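You operate a simulated robot arm through the tools that you are given. There is no shell and no other tool. Be economical: measure what you need, move in short steps, check, and stop when the job is done.

The job below is to be done with a simulated robot arm. You get a single attempt, and the scene is never put back.

## Task
The yellow deck bolt is too short: swap it for the blue one.
Fine: hang the yellow bolt in the bolt rest. Turn the new one with the tee key till a dark ring shows; more crushes the wood. Key back where it was; don't drop it. Set down upright: tee key.

Only the result counts: the job must be done as asked and must still hold three seconds after the hand-in. Knocking over, shifting, dropping, spilling or breaking anything else fails it.

## Robot
A 6-joint arm with a two-finger parallel gripper, fixed in place. Base frame: the origin is at the foot of the arm, x ahead of it, y to its left, z up. Readings come in mm, degrees, newtons and seconds.
With the tool pointing down near the work surface it reaches from about 180 to 440 mm from the base axis. Its first joint turns from -70.0 to 70.0 degrees. Payload 1.9 kg.
Tool frame: the origin (TCP) lies between the finger pads and is the grasp point; the fingertips stand 23 mm ahead of it; z points along the fingers, y is the line along which they close. Largest opening 94 mm; finger width 38, thickness 10; the body of the gripper, 54 by 96 mm, starts 39 mm behind the TCP.
Orientation is that of the tool frame in the base frame, as a unit quaternion [w, x, y, z]. With the fingers straight down and closing along the base's y, the tool's x points along the base's -x, its y along +y and its z along -z.

## Interface
- The arm moves only by the tool drive_tool. Its argument "increments" is a list of rows, each an object of numbers (a shift or turn left out is 0, a gripper value left out holds the last): "rx", "ry", "rz": the turn, a rotation vector about the tool's x, y, z in degrees; "x", "y", "z": the shift along the tool's x, y, z in mm; "hand": the finger opening in mm, from 0 to 94. In form: [{"rx": .., "ry": .., "rz": .., "x": .., "y": .., "z": .., "hand": ..}, ...]. A call has 1 to 8 rows; each row shifts and turns the commanded pose from where the row before left it, along the tool's axes as they then stand. Rows are played at 5 a second. More than 50 mm and 8.6 degrees between two rows, or a gripper value outside its range, and nothing of the call is played. A pose out of reach is approached as far as the arm can. The call stops where the force on the tool passes 40 N (or 10 N more than at its start, if that is more) or the arm is blocked; 0.2 s more then pass. Each finger travels about 108 mm/s and halts on what it meets, pressing with about 37 N; the grip force reading is that of the motor and also rises with nothing between the fingers. The clock runs only during rows and for 0.2 s after the last one: add rows that do not move to give the fingers time. It gives the time, the measured TCP pose, the force on the tool (base axes), the opening and the grip force at its end, in the units of the frame above (readings bear some noise), with the torque about the TCP (base axes, N m) and any sound that the robot's microphone picked up, and new pictures: "views" is both (left out), scene, wrist or none.
- Cameras (640 x 400 px; columns grow to the right, rows downward): "scene" is fixed at [48, 299.6, 439.6]; the picture's right is [-0.84, -0.54, 0.00], its down [-0.18, 0.28, -0.94] and it looks along [0.51, -0.79, -0.34] (base axes); focal length 214 px, centre (320, 200). "wrist" rides on the gripper at [86, 16, -75] in the tool frame; the picture's right is [-0.18, 0.98, 0.00], its down [-0.58, -0.11, -0.81] and it looks along [-0.79, -0.15, 0.59] (tool axes); focal length 243 px, centre (320, 200). There is no depth. A picture from a camera that has moved, and an enlarged one, comes with that camera's place and axes in the base frame and with its lens. The place of the scene camera against the robot may be out by one fixed shift of up to 12 mm in any direction.
- zoom(camera, box): a new picture of the part [left, top, right, bottom] of that camera's present view, enlarged. No time passes.
- close_job(): hands the job in; it is judged then, once.

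Go step by step. Nothing tells you positions but the pictures and the camera data: compare them with the known pose of the tool, close in by small moves and look again before you grip or let go. The budget is 120 turns and 200 pictures, counting those below and the enlarged ones. Unless the task says otherwise, let go and move clear before handing in, and close with one line.

The tools are called after "Call:" by a JSON object that holds its "fn" and its "kwargs". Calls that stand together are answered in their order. drive_tool: Moves the arm, as the interface text tells. Its arguments: {"type":"object","properties":{"increments":{"type":"array"},"views":{"type":"string","enum":["both","scene","wrist","none"]}},"required":["increments"]} The other tools are called the same way: zoom (camera, box) takes an enlarged picture of a part of a camera's view; close_job () hands the job in.

At the start:

```text
time: 0.0
position: [247.6, -122.3, 400.6]
ee_rot: [0.001, 0.0, 1.0, 0.0]
wrist_force: [-0.2, 0.4, -0.2]
torque: [-0.01, 0.03, -0.02]
grip_width: 94.2
finger_force: 0.0
```

scene: 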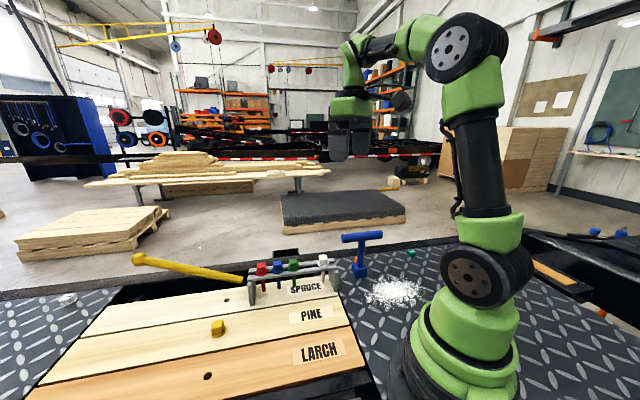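
wrist: 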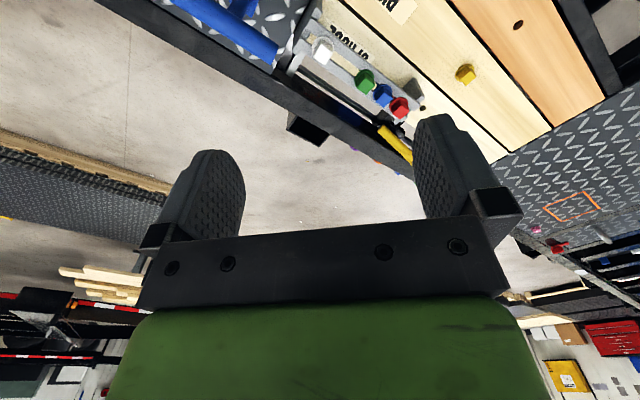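

I see a deck of three boards (spruce, pine, larch), a yellow bolt in the pine board, a bolt rest with red, blue, green and white bolts, and a blue tee key standing to its right. First I zoom in for detail.

Call:
{"fn": "zoom", "kwargs": {"camera": "scene", "box": [230, 220, 390, 320]}}

Call:
{"fn": "zoom", "kwargs": {"camera": "scene", "box": [120, 280, 360, 400]}}

Call:
{"fn": "zoom", "kwargs": {"camera": "wrist", "box": [160, 0, 560, 200]}}

```text
4.00 times, centred on (310, 270) of scene
camera zoom: at [48.0, 299.6, 439.6], right [-0.84, -0.54, 0.0], down [-0.18, 0.28, -0.94], along [0.51, -0.79, -0.34], focal length 858 px, centre (360, -80)
```

zoom: 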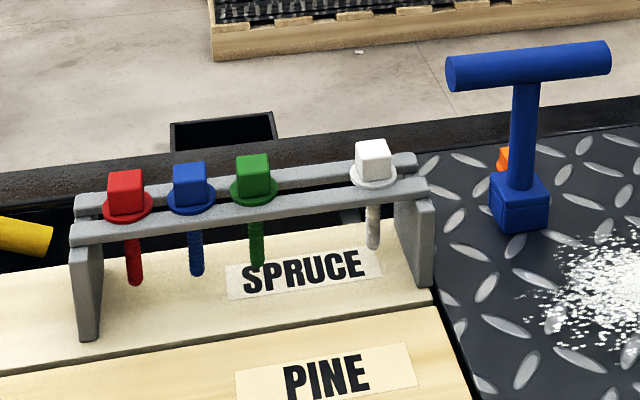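

```text
2.67 times, centred on (240, 340) of scene
camera zoom: at [48.0, 299.6, 439.6], right [-0.84, -0.54, 0.0], down [-0.18, 0.28, -0.94], along [0.51, -0.79, -0.34], focal length 572 px, centre (533, -173)
```

zoom: 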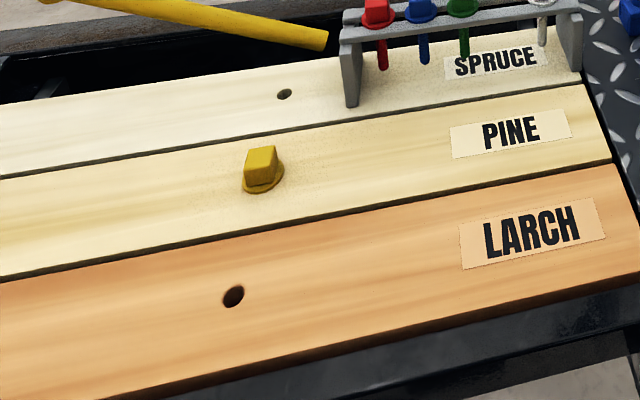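

```text
1.60 times, centred on (360, 100) of wrist
camera zoom: at [161.3, -105.7, 473.2], right [0.18, 0.98, 0.0], down [0.58, -0.11, 0.81], along [0.79, -0.15, -0.59], focal length 388 px, centre (256, 360)
```

zoom: 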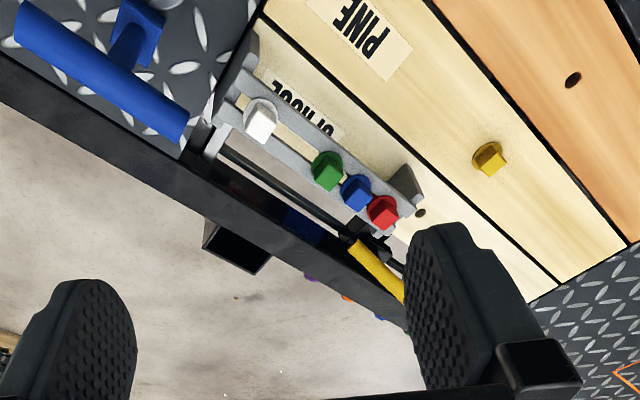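

The heads are square with collars, and the free rest slot lies between green and white. A rough triangulation puts yellow near (435,120,10), with the rest running diagonally from about (317,-131) to (434,-14). I'm moving to hover nearer and turning to align with the boards.

Call:
{"fn": "drive_tool", "kwargs": {"increments": [{"x": -20, "y": 34, "z": 30}, {"x": -20, "y": 34, "z": 30}, {"x": -20, "y": 34, "z": 30}, {"x": -20, "y": 34, "z": 30}, {"x": -20, "y": 34, "z": 30}], "views": "none"}}

Call:
{"fn": "drive_tool", "kwargs": {"increments": [{"rz": -7.5}, {"rz": -7.5}, {"rz": -7.5}, {"rz": -7.5}, {"rz": -7.5}, {"rz": -7.5}, {}], "views": "both"}}

```text
time: 1.2
position: [347.8, 50.8, 250.2]
ee_rot: [0.0, 0.0, 1.0, 0.0]
wrist_force: [-0.2, -0.5, 0.7]
torque: [0.02, 0.0, 0.03]
grip_width: 94.3
finger_force: 0.0
```

```text
time: 2.8
position: [348.7, 48.1, 249.0]
ee_rot: [0.002, -0.384, 0.923, 0.0]
wrist_force: [0.6, -0.1, 0.1]
torque: [0.03, -0.04, 0.03]
grip_width: 93.9
finger_force: 0.0
camera wrist: at [275.5, -1.2, 323.5], right [-0.57, 0.82, 0.0], down [0.49, 0.33, 0.81], along [0.67, 0.46, -0.59], focal length 243 px, centre (320, 200)
```

scene: 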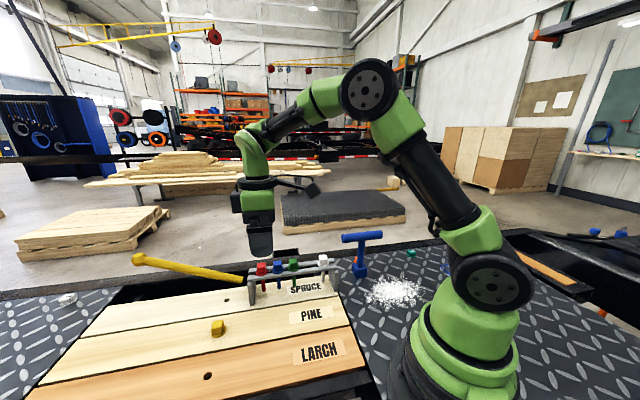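
wrist: 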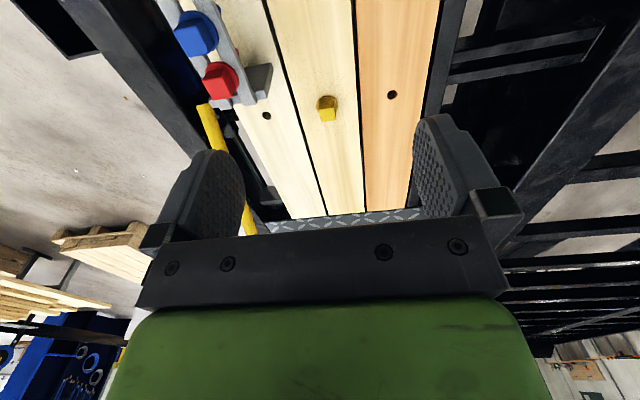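

Yellow estimate is refined to about (434,121,8), and the boards run at 45°. I'm moving above it at a safe height to look closely.

Call:
{"fn": "drive_tool", "kwargs": {"increments": [{"x": -27, "y": -2.3, "z": 35}, {"x": -27, "y": -2.3, "z": 35}, {"x": -27, "y": -2.3, "z": 35}, {"x": -27, "y": -2.3, "z": 35}, {}], "views": "both"}}

Call:
{"fn": "zoom", "kwargs": {"camera": "wrist", "box": [240, 60, 400, 160]}}

Call:
{"fn": "zoom", "kwargs": {"camera": "scene", "box": [170, 270, 270, 370]}}

```text
time: 4.0
position: [430.9, 118.2, 109.2]
ee_rot: [0.0, -0.383, 0.924, 0.001]
wrist_force: [0.1, 0.5, 0.9]
torque: [0.0, -0.02, 0.01]
grip_width: 94.2
finger_force: 0.0
camera wrist: at [357.2, 68.6, 182.8], right [-0.56, 0.83, 0.0], down [0.49, 0.33, 0.81], along [0.67, 0.46, -0.59], focal length 243 px, centre (320, 200)
```

scene: 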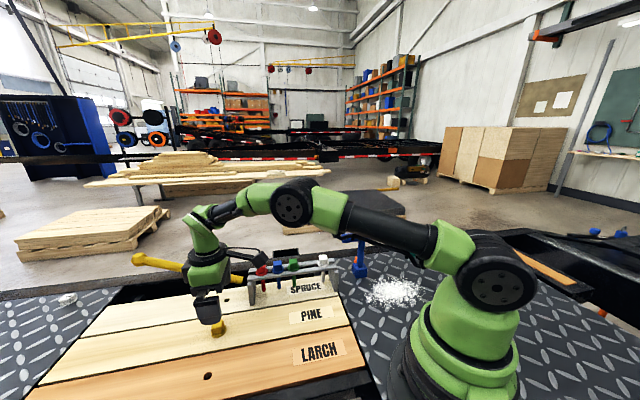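
wrist: 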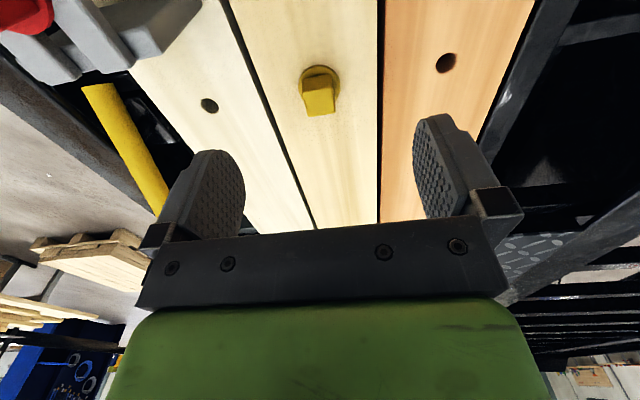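

```text
4.00 times, centred on (320, 110) of wrist
camera zoom: at [357.2, 68.6, 182.8], right [-0.56, 0.83, 0.0], down [0.49, 0.33, 0.81], along [0.67, 0.46, -0.59], focal length 970 px, centre (320, 560)
```

zoom: 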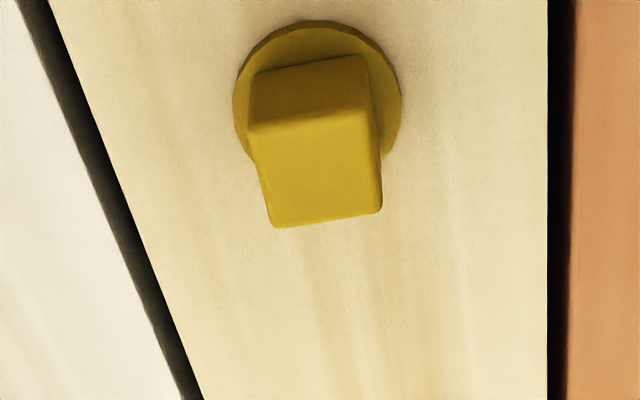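

```text
4.00 times, centred on (220, 320) of scene
camera zoom: at [48.0, 299.6, 439.6], right [-0.84, -0.54, 0.0], down [-0.18, 0.28, -0.94], along [0.51, -0.79, -0.34], focal length 858 px, centre (720, -280)
```

zoom: 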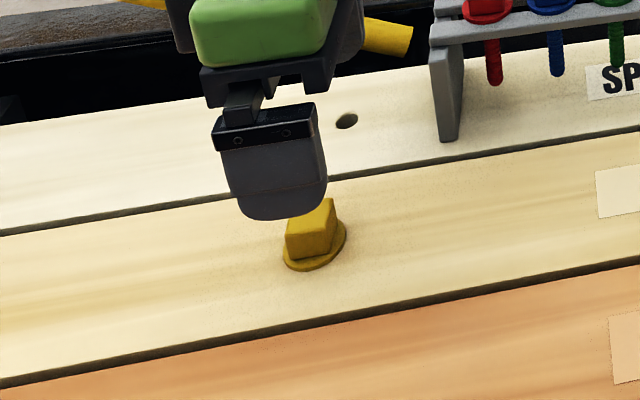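

The yellow head is about 20 mm square with a collar of about 29 mm, and its faces already line up with the fingers. I'm descending vertically to get a parallax on its height.

Call:
{"fn": "drive_tool", "kwargs": {"increments": [{"z": 22}, {"z": 20}, {}], "views": "wrist"}}

Call:
{"fn": "zoom", "kwargs": {"camera": "scene", "box": [180, 280, 260, 360]}}

Call:
{"fn": "zoom", "kwargs": {"camera": "wrist", "box": [240, 60, 400, 160]}}

```text
time: 4.8
position: [429.6, 118.1, 67.2]
ee_rot: [0.001, -0.383, 0.924, 0.0]
wrist_force: [-0.1, -0.1, -0.1]
torque: [-0.02, -0.02, -0.02]
grip_width: 94.0
finger_force: 0.1
camera wrist: at [357.8, 68.9, 140.7], right [-0.56, 0.83, 0.0], down [0.49, 0.33, 0.81], along [0.67, 0.46, -0.59], focal length 243 px, centre (320, 200)
```

wrist: 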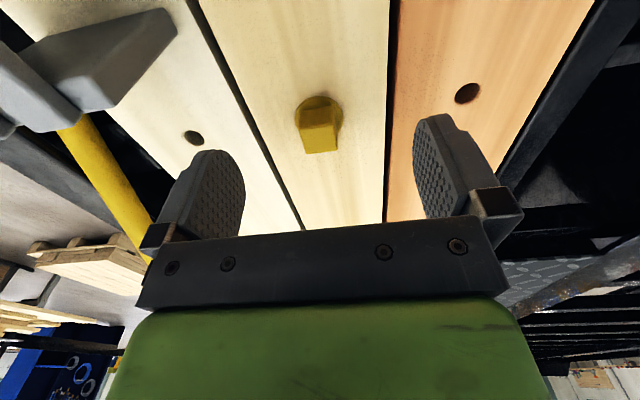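

```text
5.00 times, centred on (220, 320) of scene
camera zoom: at [48.0, 299.6, 439.6], right [-0.84, -0.54, 0.0], down [-0.18, 0.28, -0.94], along [0.51, -0.79, -0.34], focal length 1072 px, centre (820, -400)
```

zoom: 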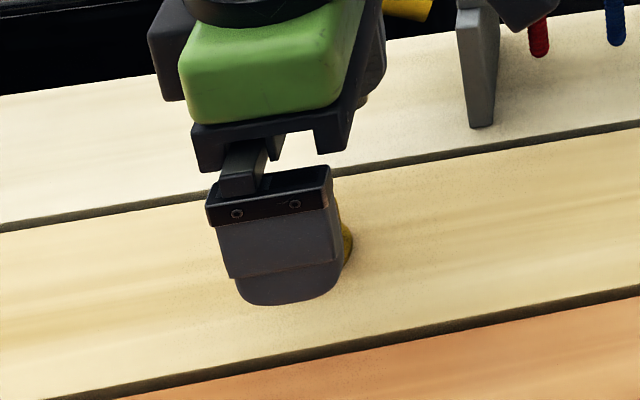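

```text
4.00 times, centred on (320, 110) of wrist
camera zoom: at [357.8, 68.9, 140.7], right [-0.56, 0.83, 0.0], down [0.49, 0.33, 0.81], along [0.67, 0.46, -0.59], focal length 970 px, centre (320, 560)
```

zoom: 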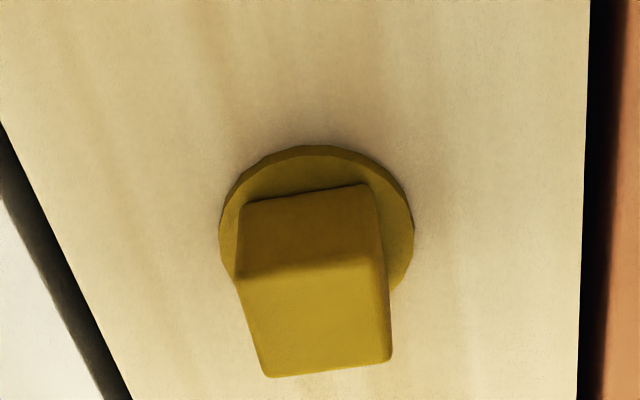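

Head top comes out near z≈20–25 around (440,125). I'm going lower and slightly forward, fingers still wide open, to refine.

Call:
{"fn": "drive_tool", "kwargs": {"increments": [{"x": -8, "z": 10}, {"z": 12}, {}], "views": "wrist"}}

Call:
{"fn": "zoom", "kwargs": {"camera": "wrist", "box": [240, 80, 400, 180]}}

Call:
{"fn": "zoom", "kwargs": {"camera": "scene", "box": [180, 280, 260, 360]}}

```text
time: 5.6
position: [435.3, 123.4, 45.4]
ee_rot: [0.001, -0.382, 0.924, 0.001]
wrist_force: [0.1, 0.4, 0.0]
torque: [-0.03, 0.0, -0.03]
grip_width: 93.9
finger_force: 0.0
camera wrist: at [364.0, 74.5, 119.1], right [-0.56, 0.83, 0.0], down [0.49, 0.33, 0.81], along [0.67, 0.46, -0.59], focal length 243 px, centre (320, 200)
```

wrist: 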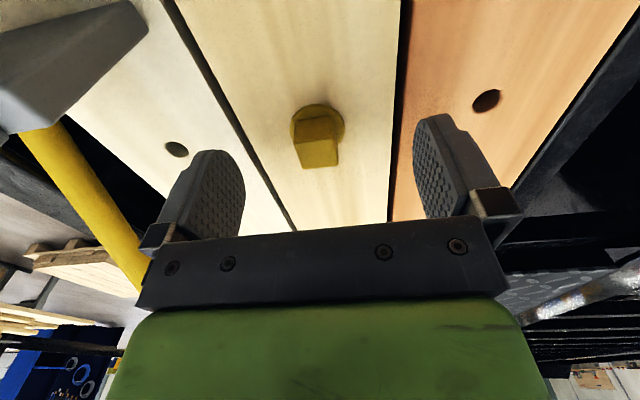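

```text
4.00 times, centred on (320, 130) of wrist
camera zoom: at [364.0, 74.5, 119.1], right [-0.56, 0.83, 0.0], down [0.49, 0.33, 0.81], along [0.67, 0.46, -0.59], focal length 970 px, centre (320, 480)
```

zoom: 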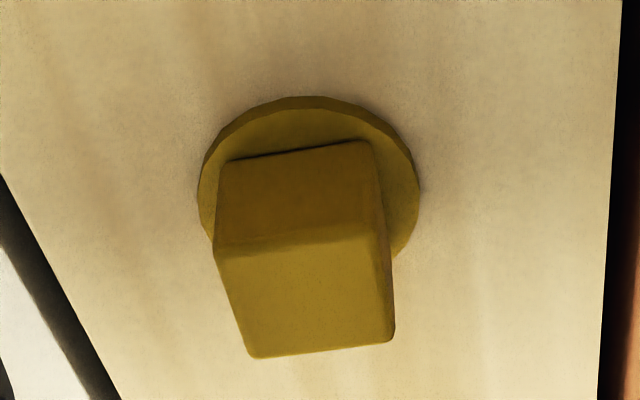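

```text
5.00 times, centred on (220, 320) of scene
camera zoom: at [48.0, 299.6, 439.6], right [-0.84, -0.54, 0.0], down [-0.18, 0.28, -0.94], along [0.51, -0.79, -0.34], focal length 1072 px, centre (820, -400)
```

zoom: 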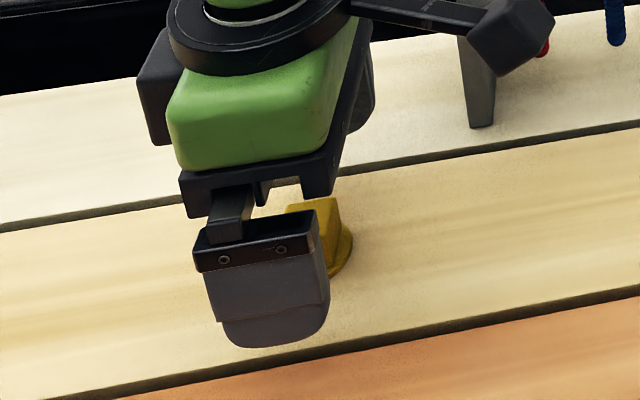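

Head centre is about (439.6,124.6), top z≈23 and collar z≈0. I'll centre on it and descend to TCP z≈27, then look before closing.

Call:
{"fn": "drive_tool", "kwargs": {"increments": [{"x": -3.9, "y": -2.2, "hand": 60}, {"z": 9}, {"z": 9}, {}], "views": "both"}}

Call:
{"fn": "zoom", "kwargs": {"camera": "scene", "box": [180, 280, 260, 360]}}

Call:
{"fn": "zoom", "kwargs": {"camera": "wrist", "box": [200, 80, 440, 230]}}

```text
time: 6.6
position: [438.2, 125.2, 27.5]
ee_rot: [0.001, -0.383, 0.924, -0.001]
wrist_force: [0.4, 0.0, 0.0]
torque: [-0.04, -0.01, 0.03]
grip_width: 60.2
finger_force: 0.1
camera wrist: at [365.6, 75.2, 101.9], right [-0.56, 0.83, 0.0], down [0.49, 0.33, 0.81], along [0.67, 0.46, -0.59], focal length 243 px, centre (320, 200)
```

scene: 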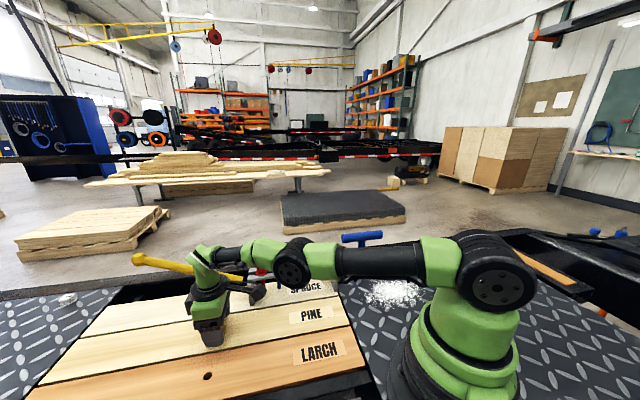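
wrist: 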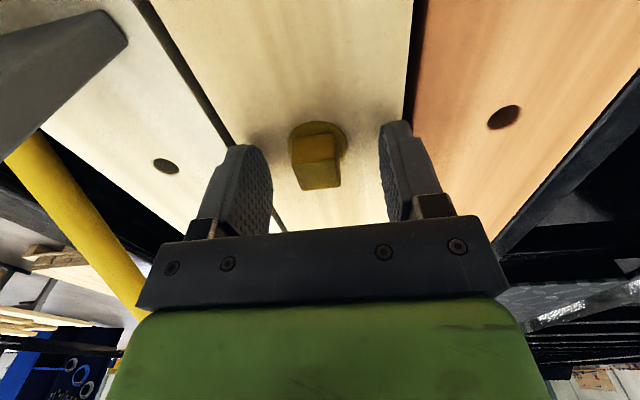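

```text
5.00 times, centred on (220, 320) of scene
camera zoom: at [48.0, 299.6, 439.6], right [-0.84, -0.54, 0.0], down [-0.18, 0.28, -0.94], along [0.51, -0.79, -0.34], focal length 1072 px, centre (820, -400)
```

zoom: 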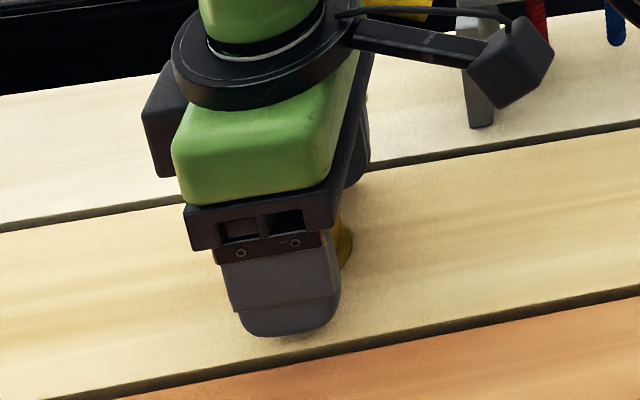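

```text
2.67 times, centred on (320, 155) of wrist
camera zoom: at [365.6, 75.2, 101.9], right [-0.56, 0.83, 0.0], down [0.49, 0.33, 0.81], along [0.67, 0.46, -0.59], focal length 647 px, centre (320, 320)
```

zoom: 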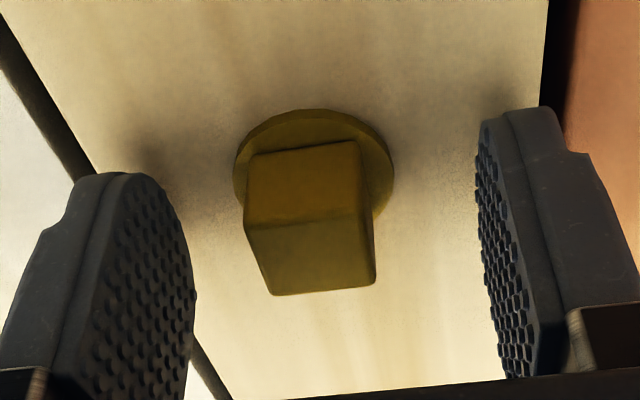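

The head sits between the pads and is well within their width, so I'm closing on it.

Call:
{"fn": "drive_tool", "kwargs": {"increments": [{"hand": 10}, {}, {}], "views": "wrist"}}

Call:
{"fn": "zoom", "kwargs": {"camera": "wrist", "box": [240, 80, 400, 180]}}

```text
time: 7.4
position: [437.6, 124.6, 28.0]
ee_rot: [0.001, -0.383, 0.924, 0.0]
wrist_force: [-1.2, -0.7, 0.9]
torque: [0.0, 0.05, 0.04]
grip_width: 21.1
finger_force: 36.6
camera wrist: at [365.6, 75.3, 102.0], right [-0.56, 0.83, 0.0], down [0.49, 0.33, 0.81], along [0.67, 0.46, -0.59], focal length 243 px, centre (320, 200)
```

wrist: 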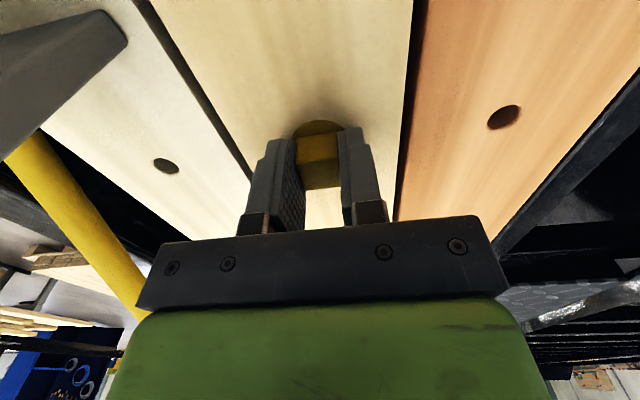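

```text
4.00 times, centred on (320, 130) of wrist
camera zoom: at [365.6, 75.3, 102.0], right [-0.56, 0.83, 0.0], down [0.49, 0.33, 0.81], along [0.67, 0.46, -0.59], focal length 970 px, centre (320, 480)
```

zoom: 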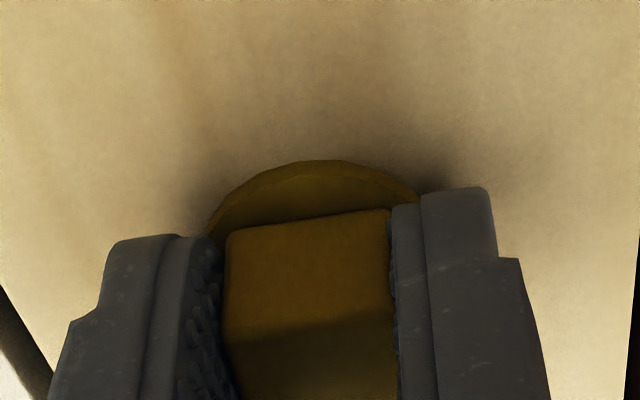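

Gripped at 21 mm. Now a gentle 3 mm lift to see whether it is loose or threaded.

Call:
{"fn": "drive_tool", "kwargs": {"increments": [{"z": -1.5}, {"z": -1.5}, {}], "views": "wrist"}}

```text
time: 8.2
position: [439.4, 126.0, 32.3]
ee_rot: [0.0, -0.383, 0.924, 0.0]
wrist_force: [0.7, 0.2, -0.5]
torque: [-0.02, -0.04, -0.01]
grip_width: 20.9
finger_force: 36.8
camera wrist: at [366.3, 75.2, 105.2], right [-0.56, 0.83, 0.0], down [0.49, 0.33, 0.81], along [0.67, 0.46, -0.59], focal length 243 px, centre (320, 200)
```

wrist: 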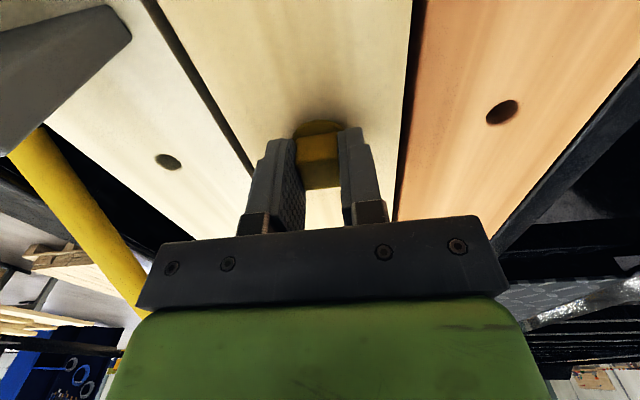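

It comes freely. Lifting clear and looking.

Call:
{"fn": "drive_tool", "kwargs": {"increments": [{"z": -15}, {"z": -30}, {"z": -40}, {"z": -40}, {}], "views": "both"}}

Call:
{"fn": "zoom", "kwargs": {"camera": "scene", "box": [160, 220, 340, 340]}}

```text
time: 9.4
position: [441.9, 125.8, 156.8]
ee_rot: [0.0, -0.383, 0.924, 0.0]
wrist_force: [-0.3, 0.0, -0.1]
torque: [0.01, 0.0, 0.0]
grip_width: 10.0
finger_force: 0.2
camera wrist: at [368.6, 76.0, 229.9], right [-0.56, 0.83, 0.0], down [0.49, 0.33, 0.81], along [0.67, 0.46, -0.59], focal length 243 px, centre (320, 200)
```

scene: 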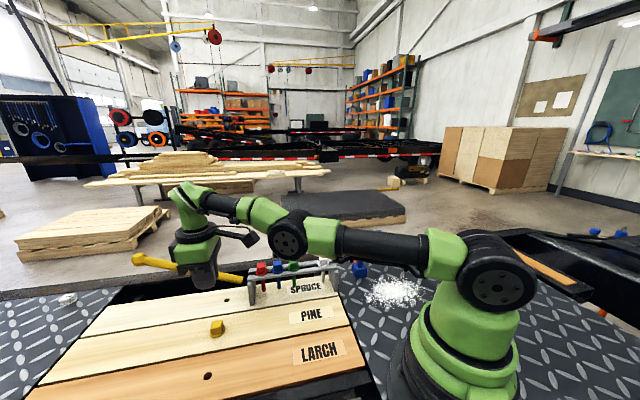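
wrist: 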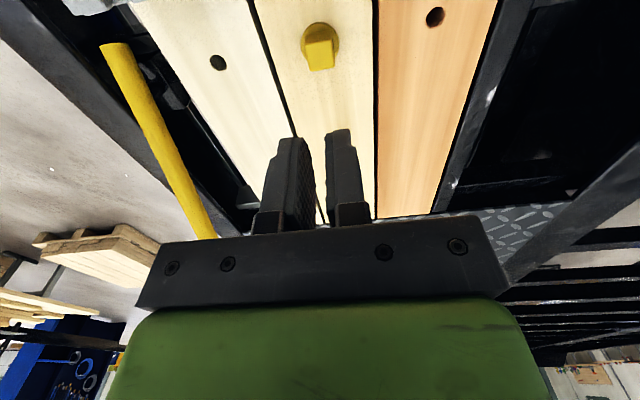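

```text
3.33 times, centred on (250, 280) of scene
camera zoom: at [48.0, 299.6, 439.6], right [-0.84, -0.54, 0.0], down [-0.18, 0.28, -0.94], along [0.51, -0.79, -0.34], focal length 715 px, centre (553, -67)
```

zoom: 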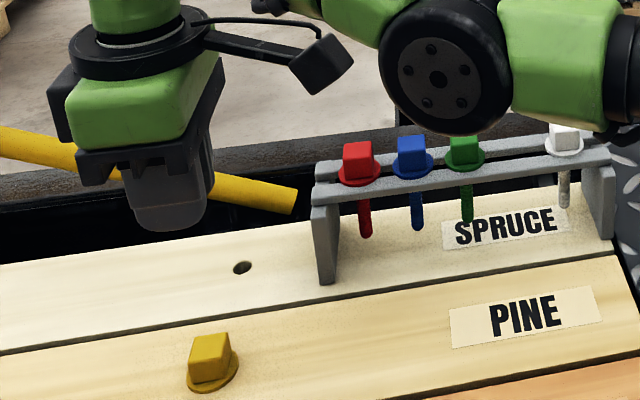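

The grip slipped off: yellow is still seated, so it is threaded. I'll go back down, re-grip and try loosening counter-clockwise by hand.

Call:
{"fn": "drive_tool", "kwargs": {"increments": [{"hand": 60}, {"z": 40}, {"z": 40}, {"z": 30}, {"z": 18}, {}, {"hand": 10}, {}], "views": "none"}}

Call:
{"fn": "drive_tool", "kwargs": {"increments": [{}, {"rz": -5}, {"rz": -5}, {"rz": -5}, {"rz": -5}, {}], "views": "wrist"}}

Call:
{"fn": "zoom", "kwargs": {"camera": "wrist", "box": [240, 80, 400, 180]}}

```text
time: 11.2
position: [436.9, 125.0, 28.6]
ee_rot: [0.001, -0.384, 0.923, 0.001]
wrist_force: [1.7, -0.5, -0.9]
torque: [-0.04, -0.02, -0.01]
grip_width: 21.1
finger_force: 36.8
out of reach, approached as far as the arm can: row 5
```

```text
time: 12.6
position: [437.7, 124.2, 28.2]
ee_rot: [0.001, -0.538, 0.843, 0.0]
wrist_force: [4.4, -2.0, -0.5]
torque: [-0.06, -0.13, 0.01]
grip_width: 21.0
finger_force: 37.1
camera wrist: at [386.8, 52.8, 102.4], right [-0.81, 0.58, 0.0], down [0.34, 0.48, 0.81], along [0.47, 0.66, -0.59], focal length 243 px, centre (320, 200)
```

wrist: 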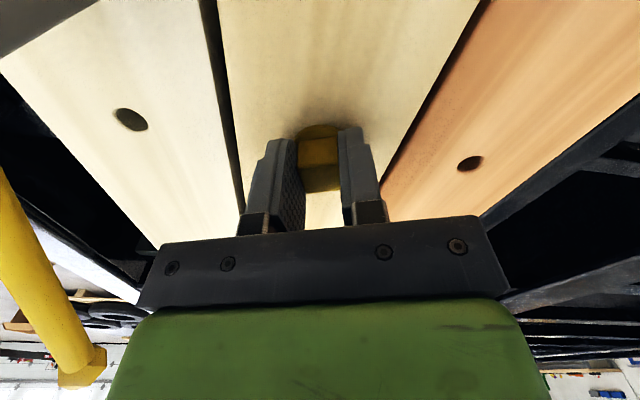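

```text
4.00 times, centred on (320, 130) of wrist
camera zoom: at [386.8, 52.8, 102.4], right [-0.81, 0.58, 0.0], down [0.34, 0.48, 0.81], along [0.47, 0.66, -0.59], focal length 970 px, centre (320, 480)
```

zoom: 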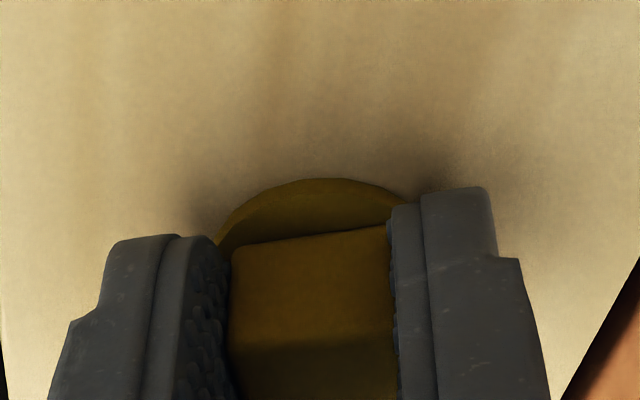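

The bolt turned with the fingers at low torque. Continuing to loosen.

Call:
{"fn": "drive_tool", "kwargs": {"increments": [{"rz": -8}, {"rz": -8}, {"rz": -8}, {"rz": -8}, {"rz": -8}, {"rz": -8}, {"rz": -8}, {}], "views": "wrist"}}

Call:
{"fn": "zoom", "kwargs": {"camera": "wrist", "box": [240, 80, 400, 180]}}

```text
time: 14.4
position: [438.5, 124.3, 29.7]
ee_rot: [-0.001, 0.871, -0.491, 0.0]
wrist_force: [3.0, -1.9, -1.1]
torque: [-0.08, -0.11, 0.01]
grip_width: 21.3
finger_force: 37.4
camera wrist: at [468.6, 42.0, 102.4], right [-0.94, -0.35, 0.0], down [-0.21, 0.55, 0.81], along [-0.28, 0.76, -0.59], focal length 243 px, centre (320, 200)
```

wrist: 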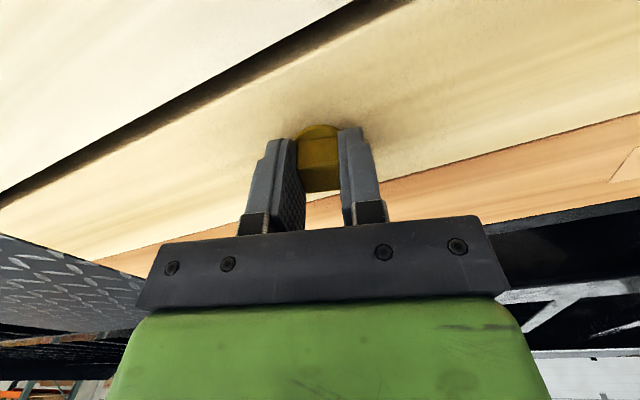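

```text
4.00 times, centred on (320, 130) of wrist
camera zoom: at [468.6, 42.0, 102.4], right [-0.94, -0.35, 0.0], down [-0.21, 0.55, 0.81], along [-0.28, 0.76, -0.59], focal length 970 px, centre (320, 480)
```

zoom: 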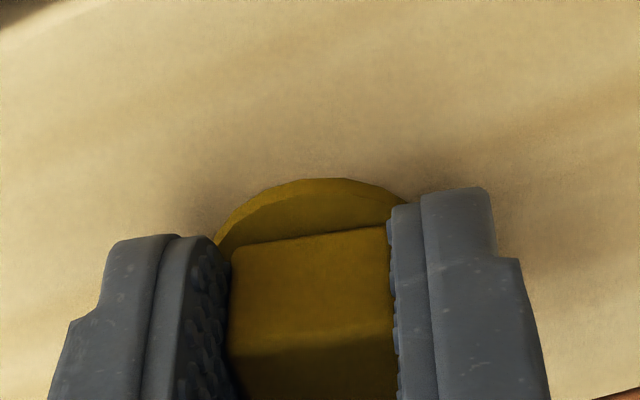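

Turned about 76° with no visible rise. I'll test a small lift to see if it is free.

Call:
{"fn": "drive_tool", "kwargs": {"increments": [{"z": -2}, {"z": -2}, {"z": -2}, {}], "views": "wrist"}}

Call:
{"fn": "zoom", "kwargs": {"camera": "wrist", "box": [240, 80, 400, 180]}}

Call:
{"fn": "zoom", "kwargs": {"camera": "scene", "box": [180, 280, 260, 360]}}

```text
time: 15.4
position: [437.7, 124.1, 33.0]
ee_rot: [-0.001, 0.87, -0.493, 0.0]
wrist_force: [0.9, -1.2, -1.6]
torque: [-0.03, -0.05, -0.01]
grip_width: 20.9
finger_force: 37.7
camera wrist: at [468.4, 42.3, 108.3], right [-0.94, -0.35, 0.0], down [-0.21, 0.55, 0.81], along [-0.28, 0.76, -0.59], focal length 243 px, centre (320, 200)
```

wrist: 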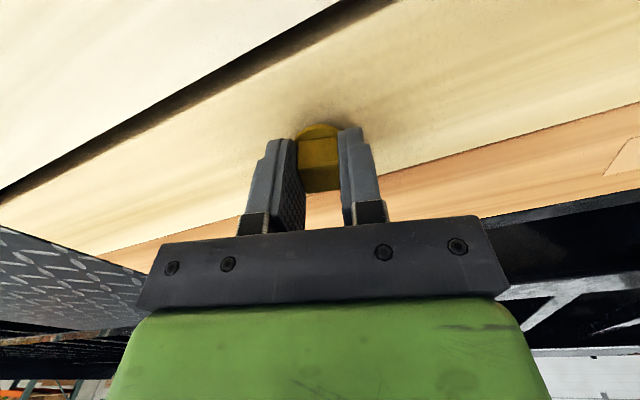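

```text
4.00 times, centred on (320, 130) of wrist
camera zoom: at [468.4, 42.3, 108.3], right [-0.94, -0.35, 0.0], down [-0.21, 0.55, 0.81], along [-0.28, 0.76, -0.59], focal length 970 px, centre (320, 480)
```

zoom: 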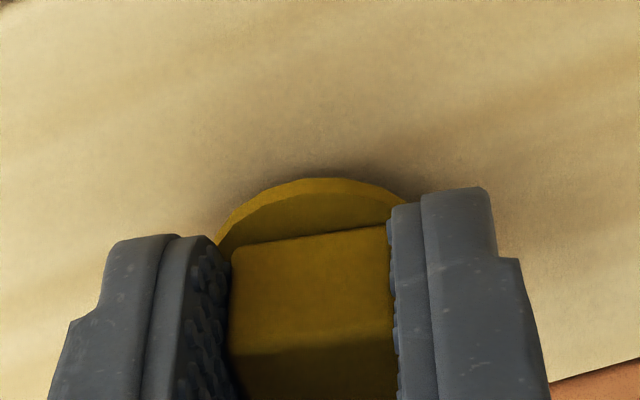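

```text
5.00 times, centred on (220, 320) of scene
camera zoom: at [48.0, 299.6, 439.6], right [-0.84, -0.54, 0.0], down [-0.18, 0.28, -0.94], along [0.51, -0.79, -0.34], focal length 1072 px, centre (820, -400)
```

zoom: 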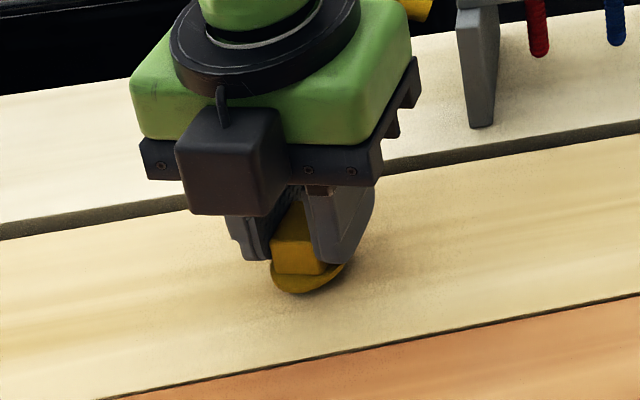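

The bolt now appears to rise with the fingers. I'm lifting slowly in small steps.

Call:
{"fn": "drive_tool", "kwargs": {"increments": [{"z": -2}, {"z": -2}, {"z": -2}, {"z": -2}, {}], "views": "none"}}

Call:
{"fn": "zoom", "kwargs": {"camera": "wrist", "box": [240, 80, 400, 180]}}

Call:
{"fn": "zoom", "kwargs": {"camera": "scene", "box": [180, 280, 260, 360]}}

```text
time: 16.6
position: [437.9, 125.2, 42.2]
ee_rot: [-0.001, 0.87, -0.493, -0.001]
wrist_force: [-0.4, 0.6, -1.2]
torque: [0.0, 0.0, -0.02]
grip_width: 20.9
finger_force: 37.0
```

```text
4.00 times, centred on (320, 130) of wrist
camera zoom: at [468.4, 41.8, 116.5], right [-0.94, -0.35, 0.0], down [-0.21, 0.55, 0.81], along [-0.28, 0.76, -0.59], focal length 970 px, centre (320, 480)
```

zoom: 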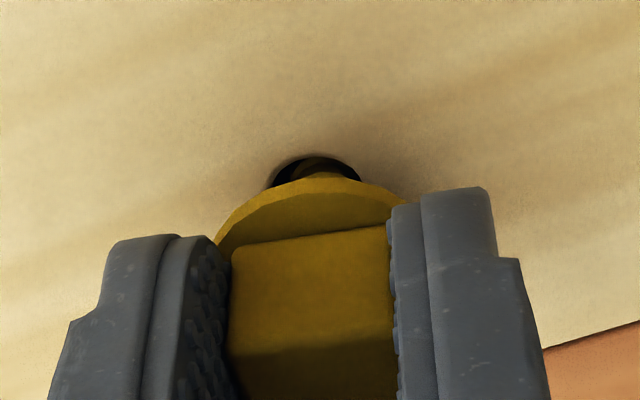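

```text
5.00 times, centred on (220, 320) of scene
camera zoom: at [48.0, 299.6, 439.6], right [-0.84, -0.54, 0.0], down [-0.18, 0.28, -0.94], along [0.51, -0.79, -0.34], focal length 1072 px, centre (820, -400)
```

zoom: 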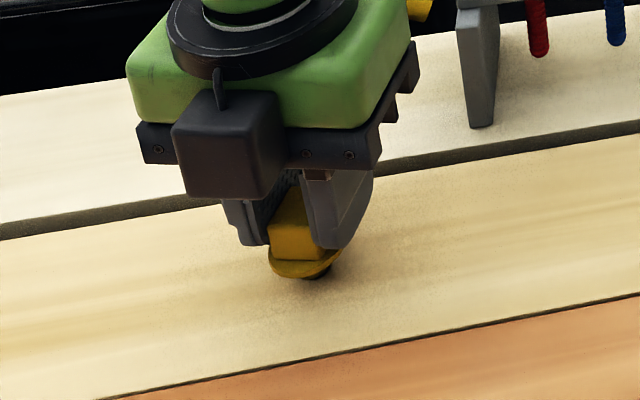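

It is coming out of the hole. Continuing to lift at a gentle pace.

Call:
{"fn": "drive_tool", "kwargs": {"increments": [{"z": -5}, {"z": -8}, {"z": -10}, {"z": -10}, {"z": -10}, {"z": -10}, {"z": -10}, {}], "views": "both"}}

Call:
{"fn": "zoom", "kwargs": {"camera": "scene", "box": [160, 220, 340, 340]}}

```text
time: 18.4
position: [437.4, 123.4, 106.3]
ee_rot: [-0.001, 0.871, -0.492, 0.0]
wrist_force: [0.0, -0.3, -0.5]
torque: [0.05, 0.0, -0.02]
grip_width: 20.9
finger_force: 37.2
camera wrist: at [468.3, 41.6, 179.6], right [-0.94, -0.35, 0.0], down [-0.21, 0.55, 0.81], along [-0.28, 0.76, -0.59], focal length 243 px, centre (320, 200)
```

scene: 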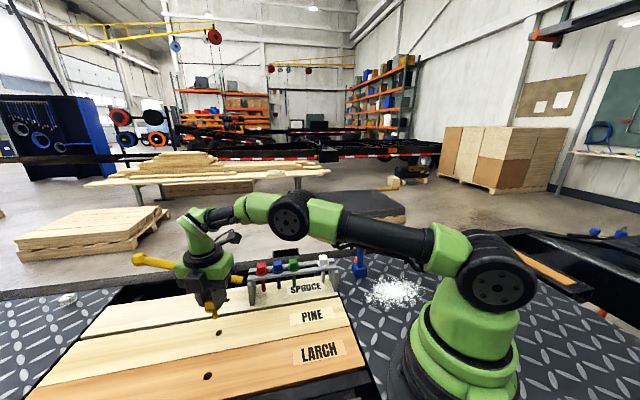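
wrist: 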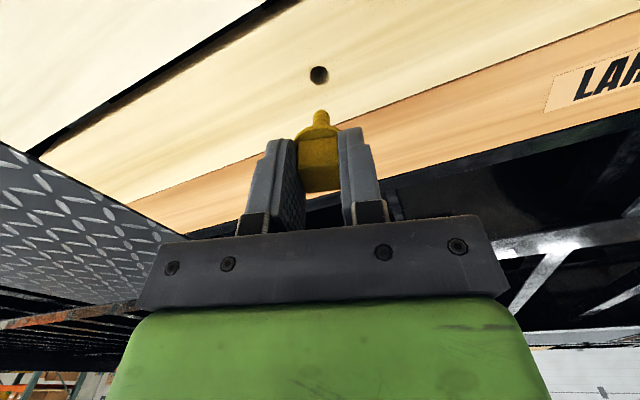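

```text
3.33 times, centred on (250, 280) of scene
camera zoom: at [48.0, 299.6, 439.6], right [-0.84, -0.54, 0.0], down [-0.18, 0.28, -0.94], along [0.51, -0.79, -0.34], focal length 715 px, centre (553, -67)
```

zoom: 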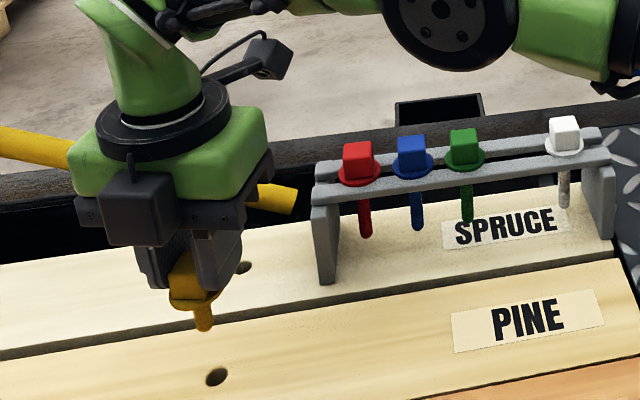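

Yellow is out, with a short shaft. I'm lifting it higher, turning back to the 45° alignment, then moving over the rest's free slot.

Call:
{"fn": "drive_tool", "kwargs": {"increments": [{"z": -12}, {"z": -20}, {"z": -20}, {"z": -20}, {"z": -20}, {"rz": 8}, {"rz": 8}, {"rz": 8}], "views": "none"}}

Call:
{"fn": "drive_tool", "kwargs": {"increments": [{"rz": 8}, {"rz": 8}, {"rz": 8}, {"rz": 8}, {"rz": 8}, {"rz": 8}, {"rz": 4}, {}], "views": "none"}}

```text
time: 20.2
position: [439.2, 123.8, 196.8]
ee_rot: [-0.001, 0.748, -0.664, 0.0]
wrist_force: [-0.1, -0.1, -1.1]
torque: [0.0, -0.01, -0.03]
grip_width: 21.0
finger_force: 36.6
```

```text
time: 22.0
position: [436.4, 124.5, 197.0]
ee_rot: [0.001, -0.382, 0.924, 0.001]
wrist_force: [0.4, -0.2, -1.0]
torque: [-0.04, -0.01, 0.01]
grip_width: 21.2
finger_force: 37.0
```

Call:
{"fn": "drive_tool", "kwargs": {"increments": [{"x": 16, "y": -7}, {"x": 32, "y": -13.7}, {"x": 32, "y": -13.7}, {"x": 32, "y": -13.7}, {"x": 32, "y": -13.7}, {"x": 32, "y": -13.7}, {"x": 32, "y": -13.7}, {"x": 15, "y": -7}], "views": "both"}}

Call:
{"fn": "zoom", "kwargs": {"camera": "scene", "box": [230, 220, 390, 320]}}

Call:
{"fn": "zoom", "kwargs": {"camera": "wrist", "box": [200, 0, 440, 150]}}

```text
time: 23.8
position: [347.5, -102.6, 197.7]
ee_rot: [0.001, -0.382, 0.924, 0.001]
wrist_force: [-0.8, 0.4, -0.8]
torque: [0.0, 0.0, 0.04]
grip_width: 21.0
finger_force: 37.3
camera wrist: at [274.3, -151.6, 271.5], right [-0.56, 0.83, 0.0], down [0.49, 0.33, 0.81], along [0.67, 0.46, -0.59], focal length 243 px, centre (320, 200)
```

scene: 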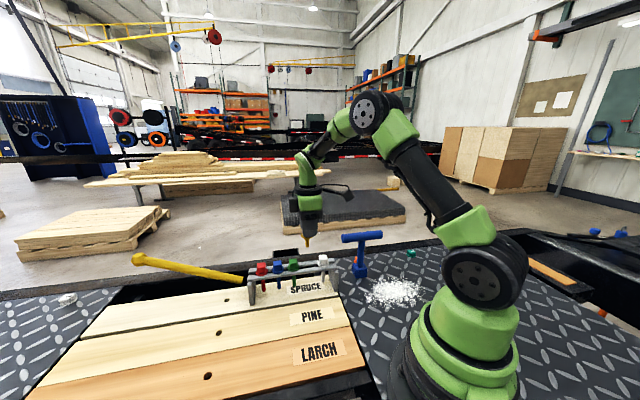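
wrist: 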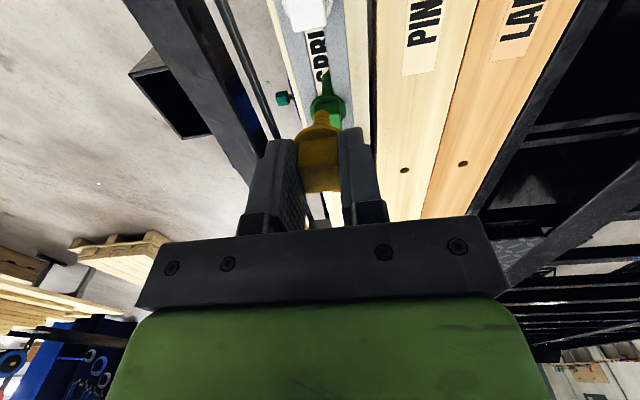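

```text
4.00 times, centred on (310, 270) of scene
camera zoom: at [48.0, 299.6, 439.6], right [-0.84, -0.54, 0.0], down [-0.18, 0.28, -0.94], along [0.51, -0.79, -0.34], focal length 858 px, centre (360, -80)
```

zoom: 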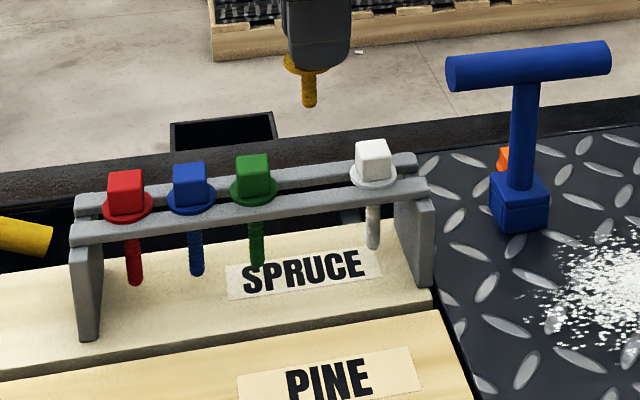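

```text
2.67 times, centred on (320, 75) of wrist
camera zoom: at [274.3, -151.6, 271.5], right [-0.56, 0.83, 0.0], down [0.49, 0.33, 0.81], along [0.67, 0.46, -0.59], focal length 647 px, centre (320, 533)
```

zoom: 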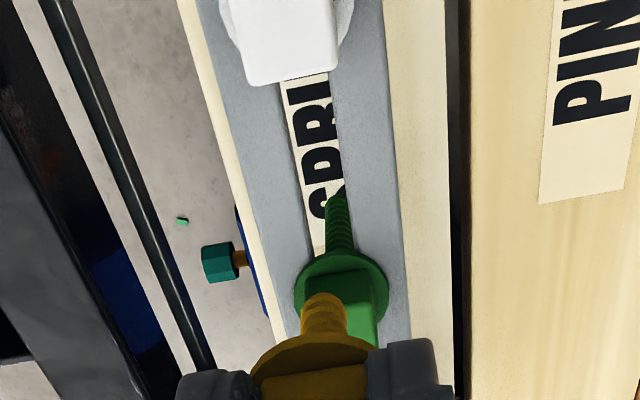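

The rest is two rails with a continuous gap. The centre of the free space is about (349,-100), and flanges sit near z≈75. I'm adjusting by a few millimetres, lowering part way and checking alignment.

Call:
{"fn": "drive_tool", "kwargs": {"increments": [{"x": -3, "y": 1}, {"z": 20}, {"z": 20}, {"z": 15}, {}], "views": "none"}}

Call:
{"fn": "zoom", "kwargs": {"camera": "scene", "box": [230, 220, 390, 320]}}

Call:
{"fn": "zoom", "kwargs": {"camera": "wrist", "box": [200, 30, 440, 180]}}

```text
time: 25.0
position: [348.6, -98.4, 141.6]
ee_rot: [0.0, -0.383, 0.924, 0.0]
wrist_force: [-1.2, 0.1, -1.1]
torque: [0.0, 0.02, 0.0]
grip_width: 21.1
finger_force: 37.0
```

```text
4.00 times, centred on (310, 270) of scene
camera zoom: at [48.0, 299.6, 439.6], right [-0.84, -0.54, 0.0], down [-0.18, 0.28, -0.94], along [0.51, -0.79, -0.34], focal length 858 px, centre (360, -80)
```

zoom: 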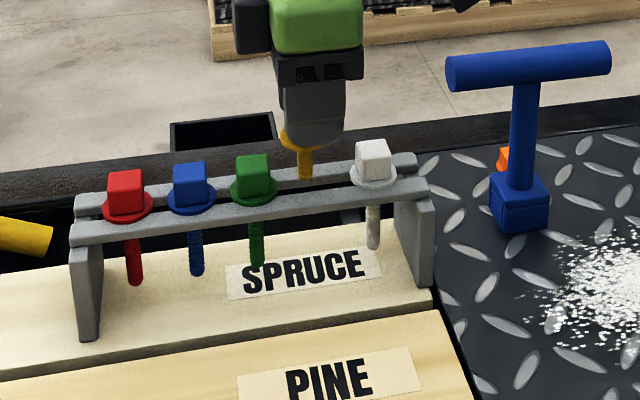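

```text
2.67 times, centred on (320, 105) of wrist
camera zoom: at [276.5, -148.1, 215.7], right [-0.56, 0.83, 0.0], down [0.49, 0.33, 0.81], along [0.67, 0.46, -0.59], focal length 647 px, centre (320, 453)
```

zoom: 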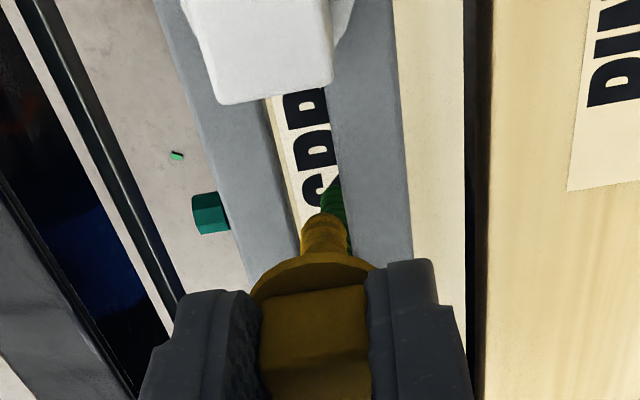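

I'm zooming closer to judge the lateral alignment of shaft and gap.

Call:
{"fn": "zoom", "kwargs": {"camera": "wrist", "box": [280, 55, 360, 125]}}

Call:
{"fn": "zoom", "kwargs": {"camera": "scene", "box": [280, 240, 350, 290]}}

```text
5.71 times, centred on (320, 90) of wrist
camera zoom: at [276.5, -148.1, 215.7], right [-0.56, 0.83, 0.0], down [0.49, 0.33, 0.81], along [0.67, 0.46, -0.59], focal length 1386 px, centre (320, 829)
```

zoom: 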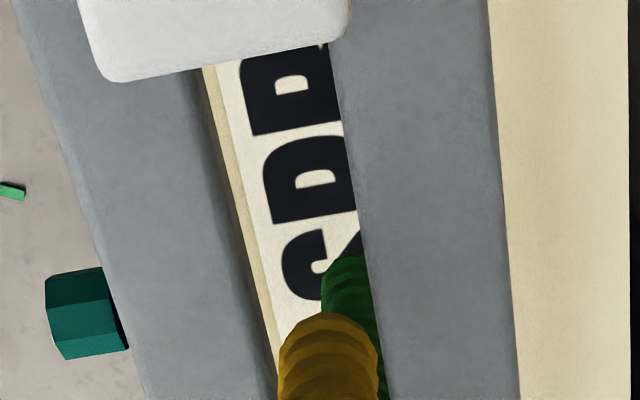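

```text
8.00 times, centred on (315, 265) of scene
camera zoom: at [48.0, 299.6, 439.6], right [-0.84, -0.54, 0.0], down [-0.18, 0.28, -0.94], along [0.51, -0.79, -0.34], focal length 1716 px, centre (360, -320)
```

zoom: 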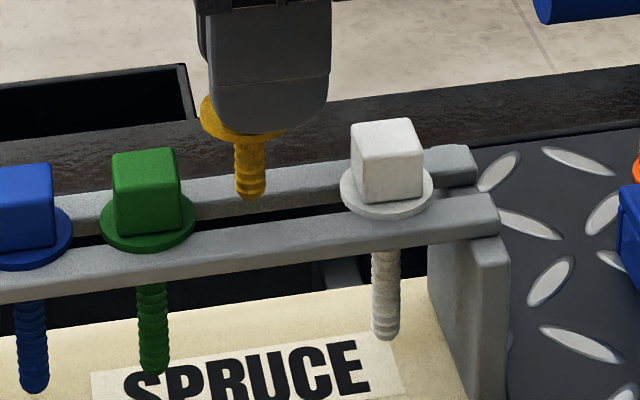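

The shaft is about 2.6 mm too far toward the larch side of the gap. I'll shift sideways and check again.

Call:
{"fn": "drive_tool", "kwargs": {"increments": [{"y": -2.6}, {"z": 4}, {}], "views": "none"}}

Call:
{"fn": "zoom", "kwargs": {"camera": "wrist", "box": [280, 60, 360, 130]}}

Call:
{"fn": "zoom", "kwargs": {"camera": "scene", "box": [280, 240, 350, 290]}}

```text
time: 25.8
position: [351.3, -100.0, 138.2]
ee_rot: [0.001, -0.383, 0.924, 0.0]
wrist_force: [0.5, -0.7, -0.2]
torque: [0.02, 0.01, 0.0]
grip_width: 21.0
finger_force: 36.7
```

```text
5.71 times, centred on (320, 95) of wrist
camera zoom: at [278.3, -150.2, 211.9], right [-0.56, 0.83, 0.0], down [0.49, 0.33, 0.81], along [0.67, 0.46, -0.59], focal length 1386 px, centre (320, 800)
```

zoom: 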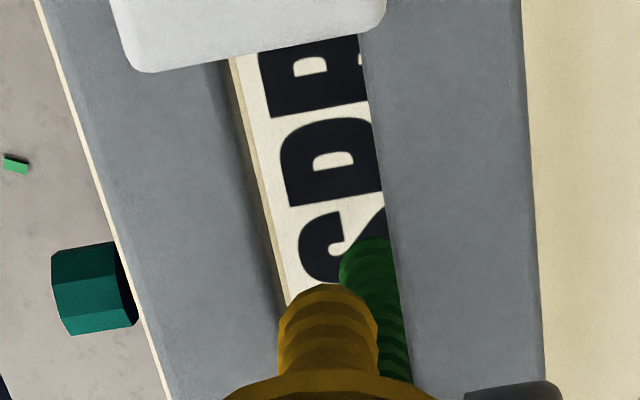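

```text
8.00 times, centred on (315, 265) of scene
camera zoom: at [48.0, 299.6, 439.6], right [-0.84, -0.54, 0.0], down [-0.18, 0.28, -0.94], along [0.51, -0.79, -0.34], focal length 1716 px, centre (360, -320)
```

zoom: 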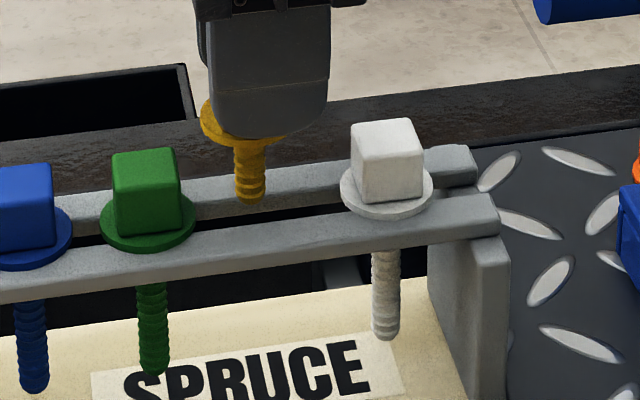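

Alignment is now within about 0.5 mm. I'm lowering the shaft into the gap gently.

Call:
{"fn": "drive_tool", "kwargs": {"increments": [{"y": 0.4, "z": 4}, {"z": 4}, {"z": 4}, {"z": 3}, {}], "views": "none"}}

Call:
{"fn": "zoom", "kwargs": {"camera": "wrist", "box": [280, 60, 360, 130]}}

Call:
{"fn": "zoom", "kwargs": {"camera": "scene", "box": [280, 240, 350, 290]}}

```text
time: 27.0
position: [351.6, -100.1, 124.1]
ee_rot: [0.001, -0.382, 0.924, 0.0]
wrist_force: [0.6, 0.1, -0.3]
torque: [0.03, 0.01, -0.01]
grip_width: 20.9
finger_force: 37.1
```

```text
5.71 times, centred on (320, 95) of wrist
camera zoom: at [278.4, -149.7, 196.9], right [-0.56, 0.83, 0.0], down [0.49, 0.33, 0.81], along [0.67, 0.46, -0.59], focal length 1386 px, centre (320, 800)
```

zoom: 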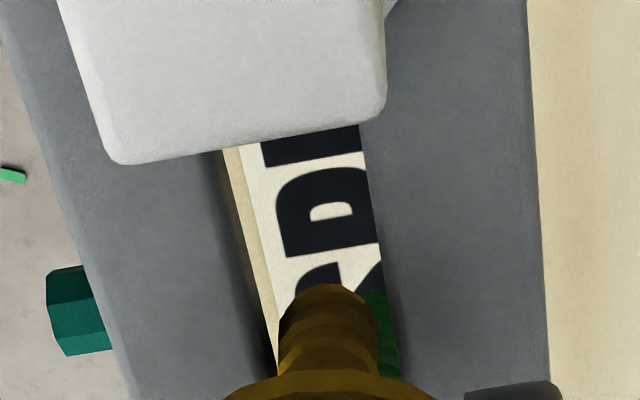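

```text
8.00 times, centred on (315, 265) of scene
camera zoom: at [48.0, 299.6, 439.6], right [-0.84, -0.54, 0.0], down [-0.18, 0.28, -0.94], along [0.51, -0.79, -0.34], focal length 1716 px, centre (360, -320)
```

zoom: 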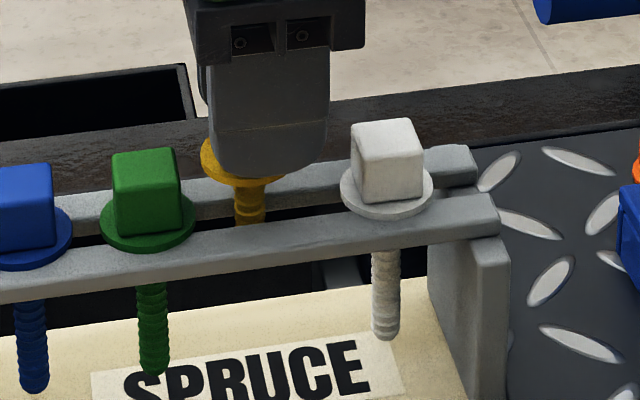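

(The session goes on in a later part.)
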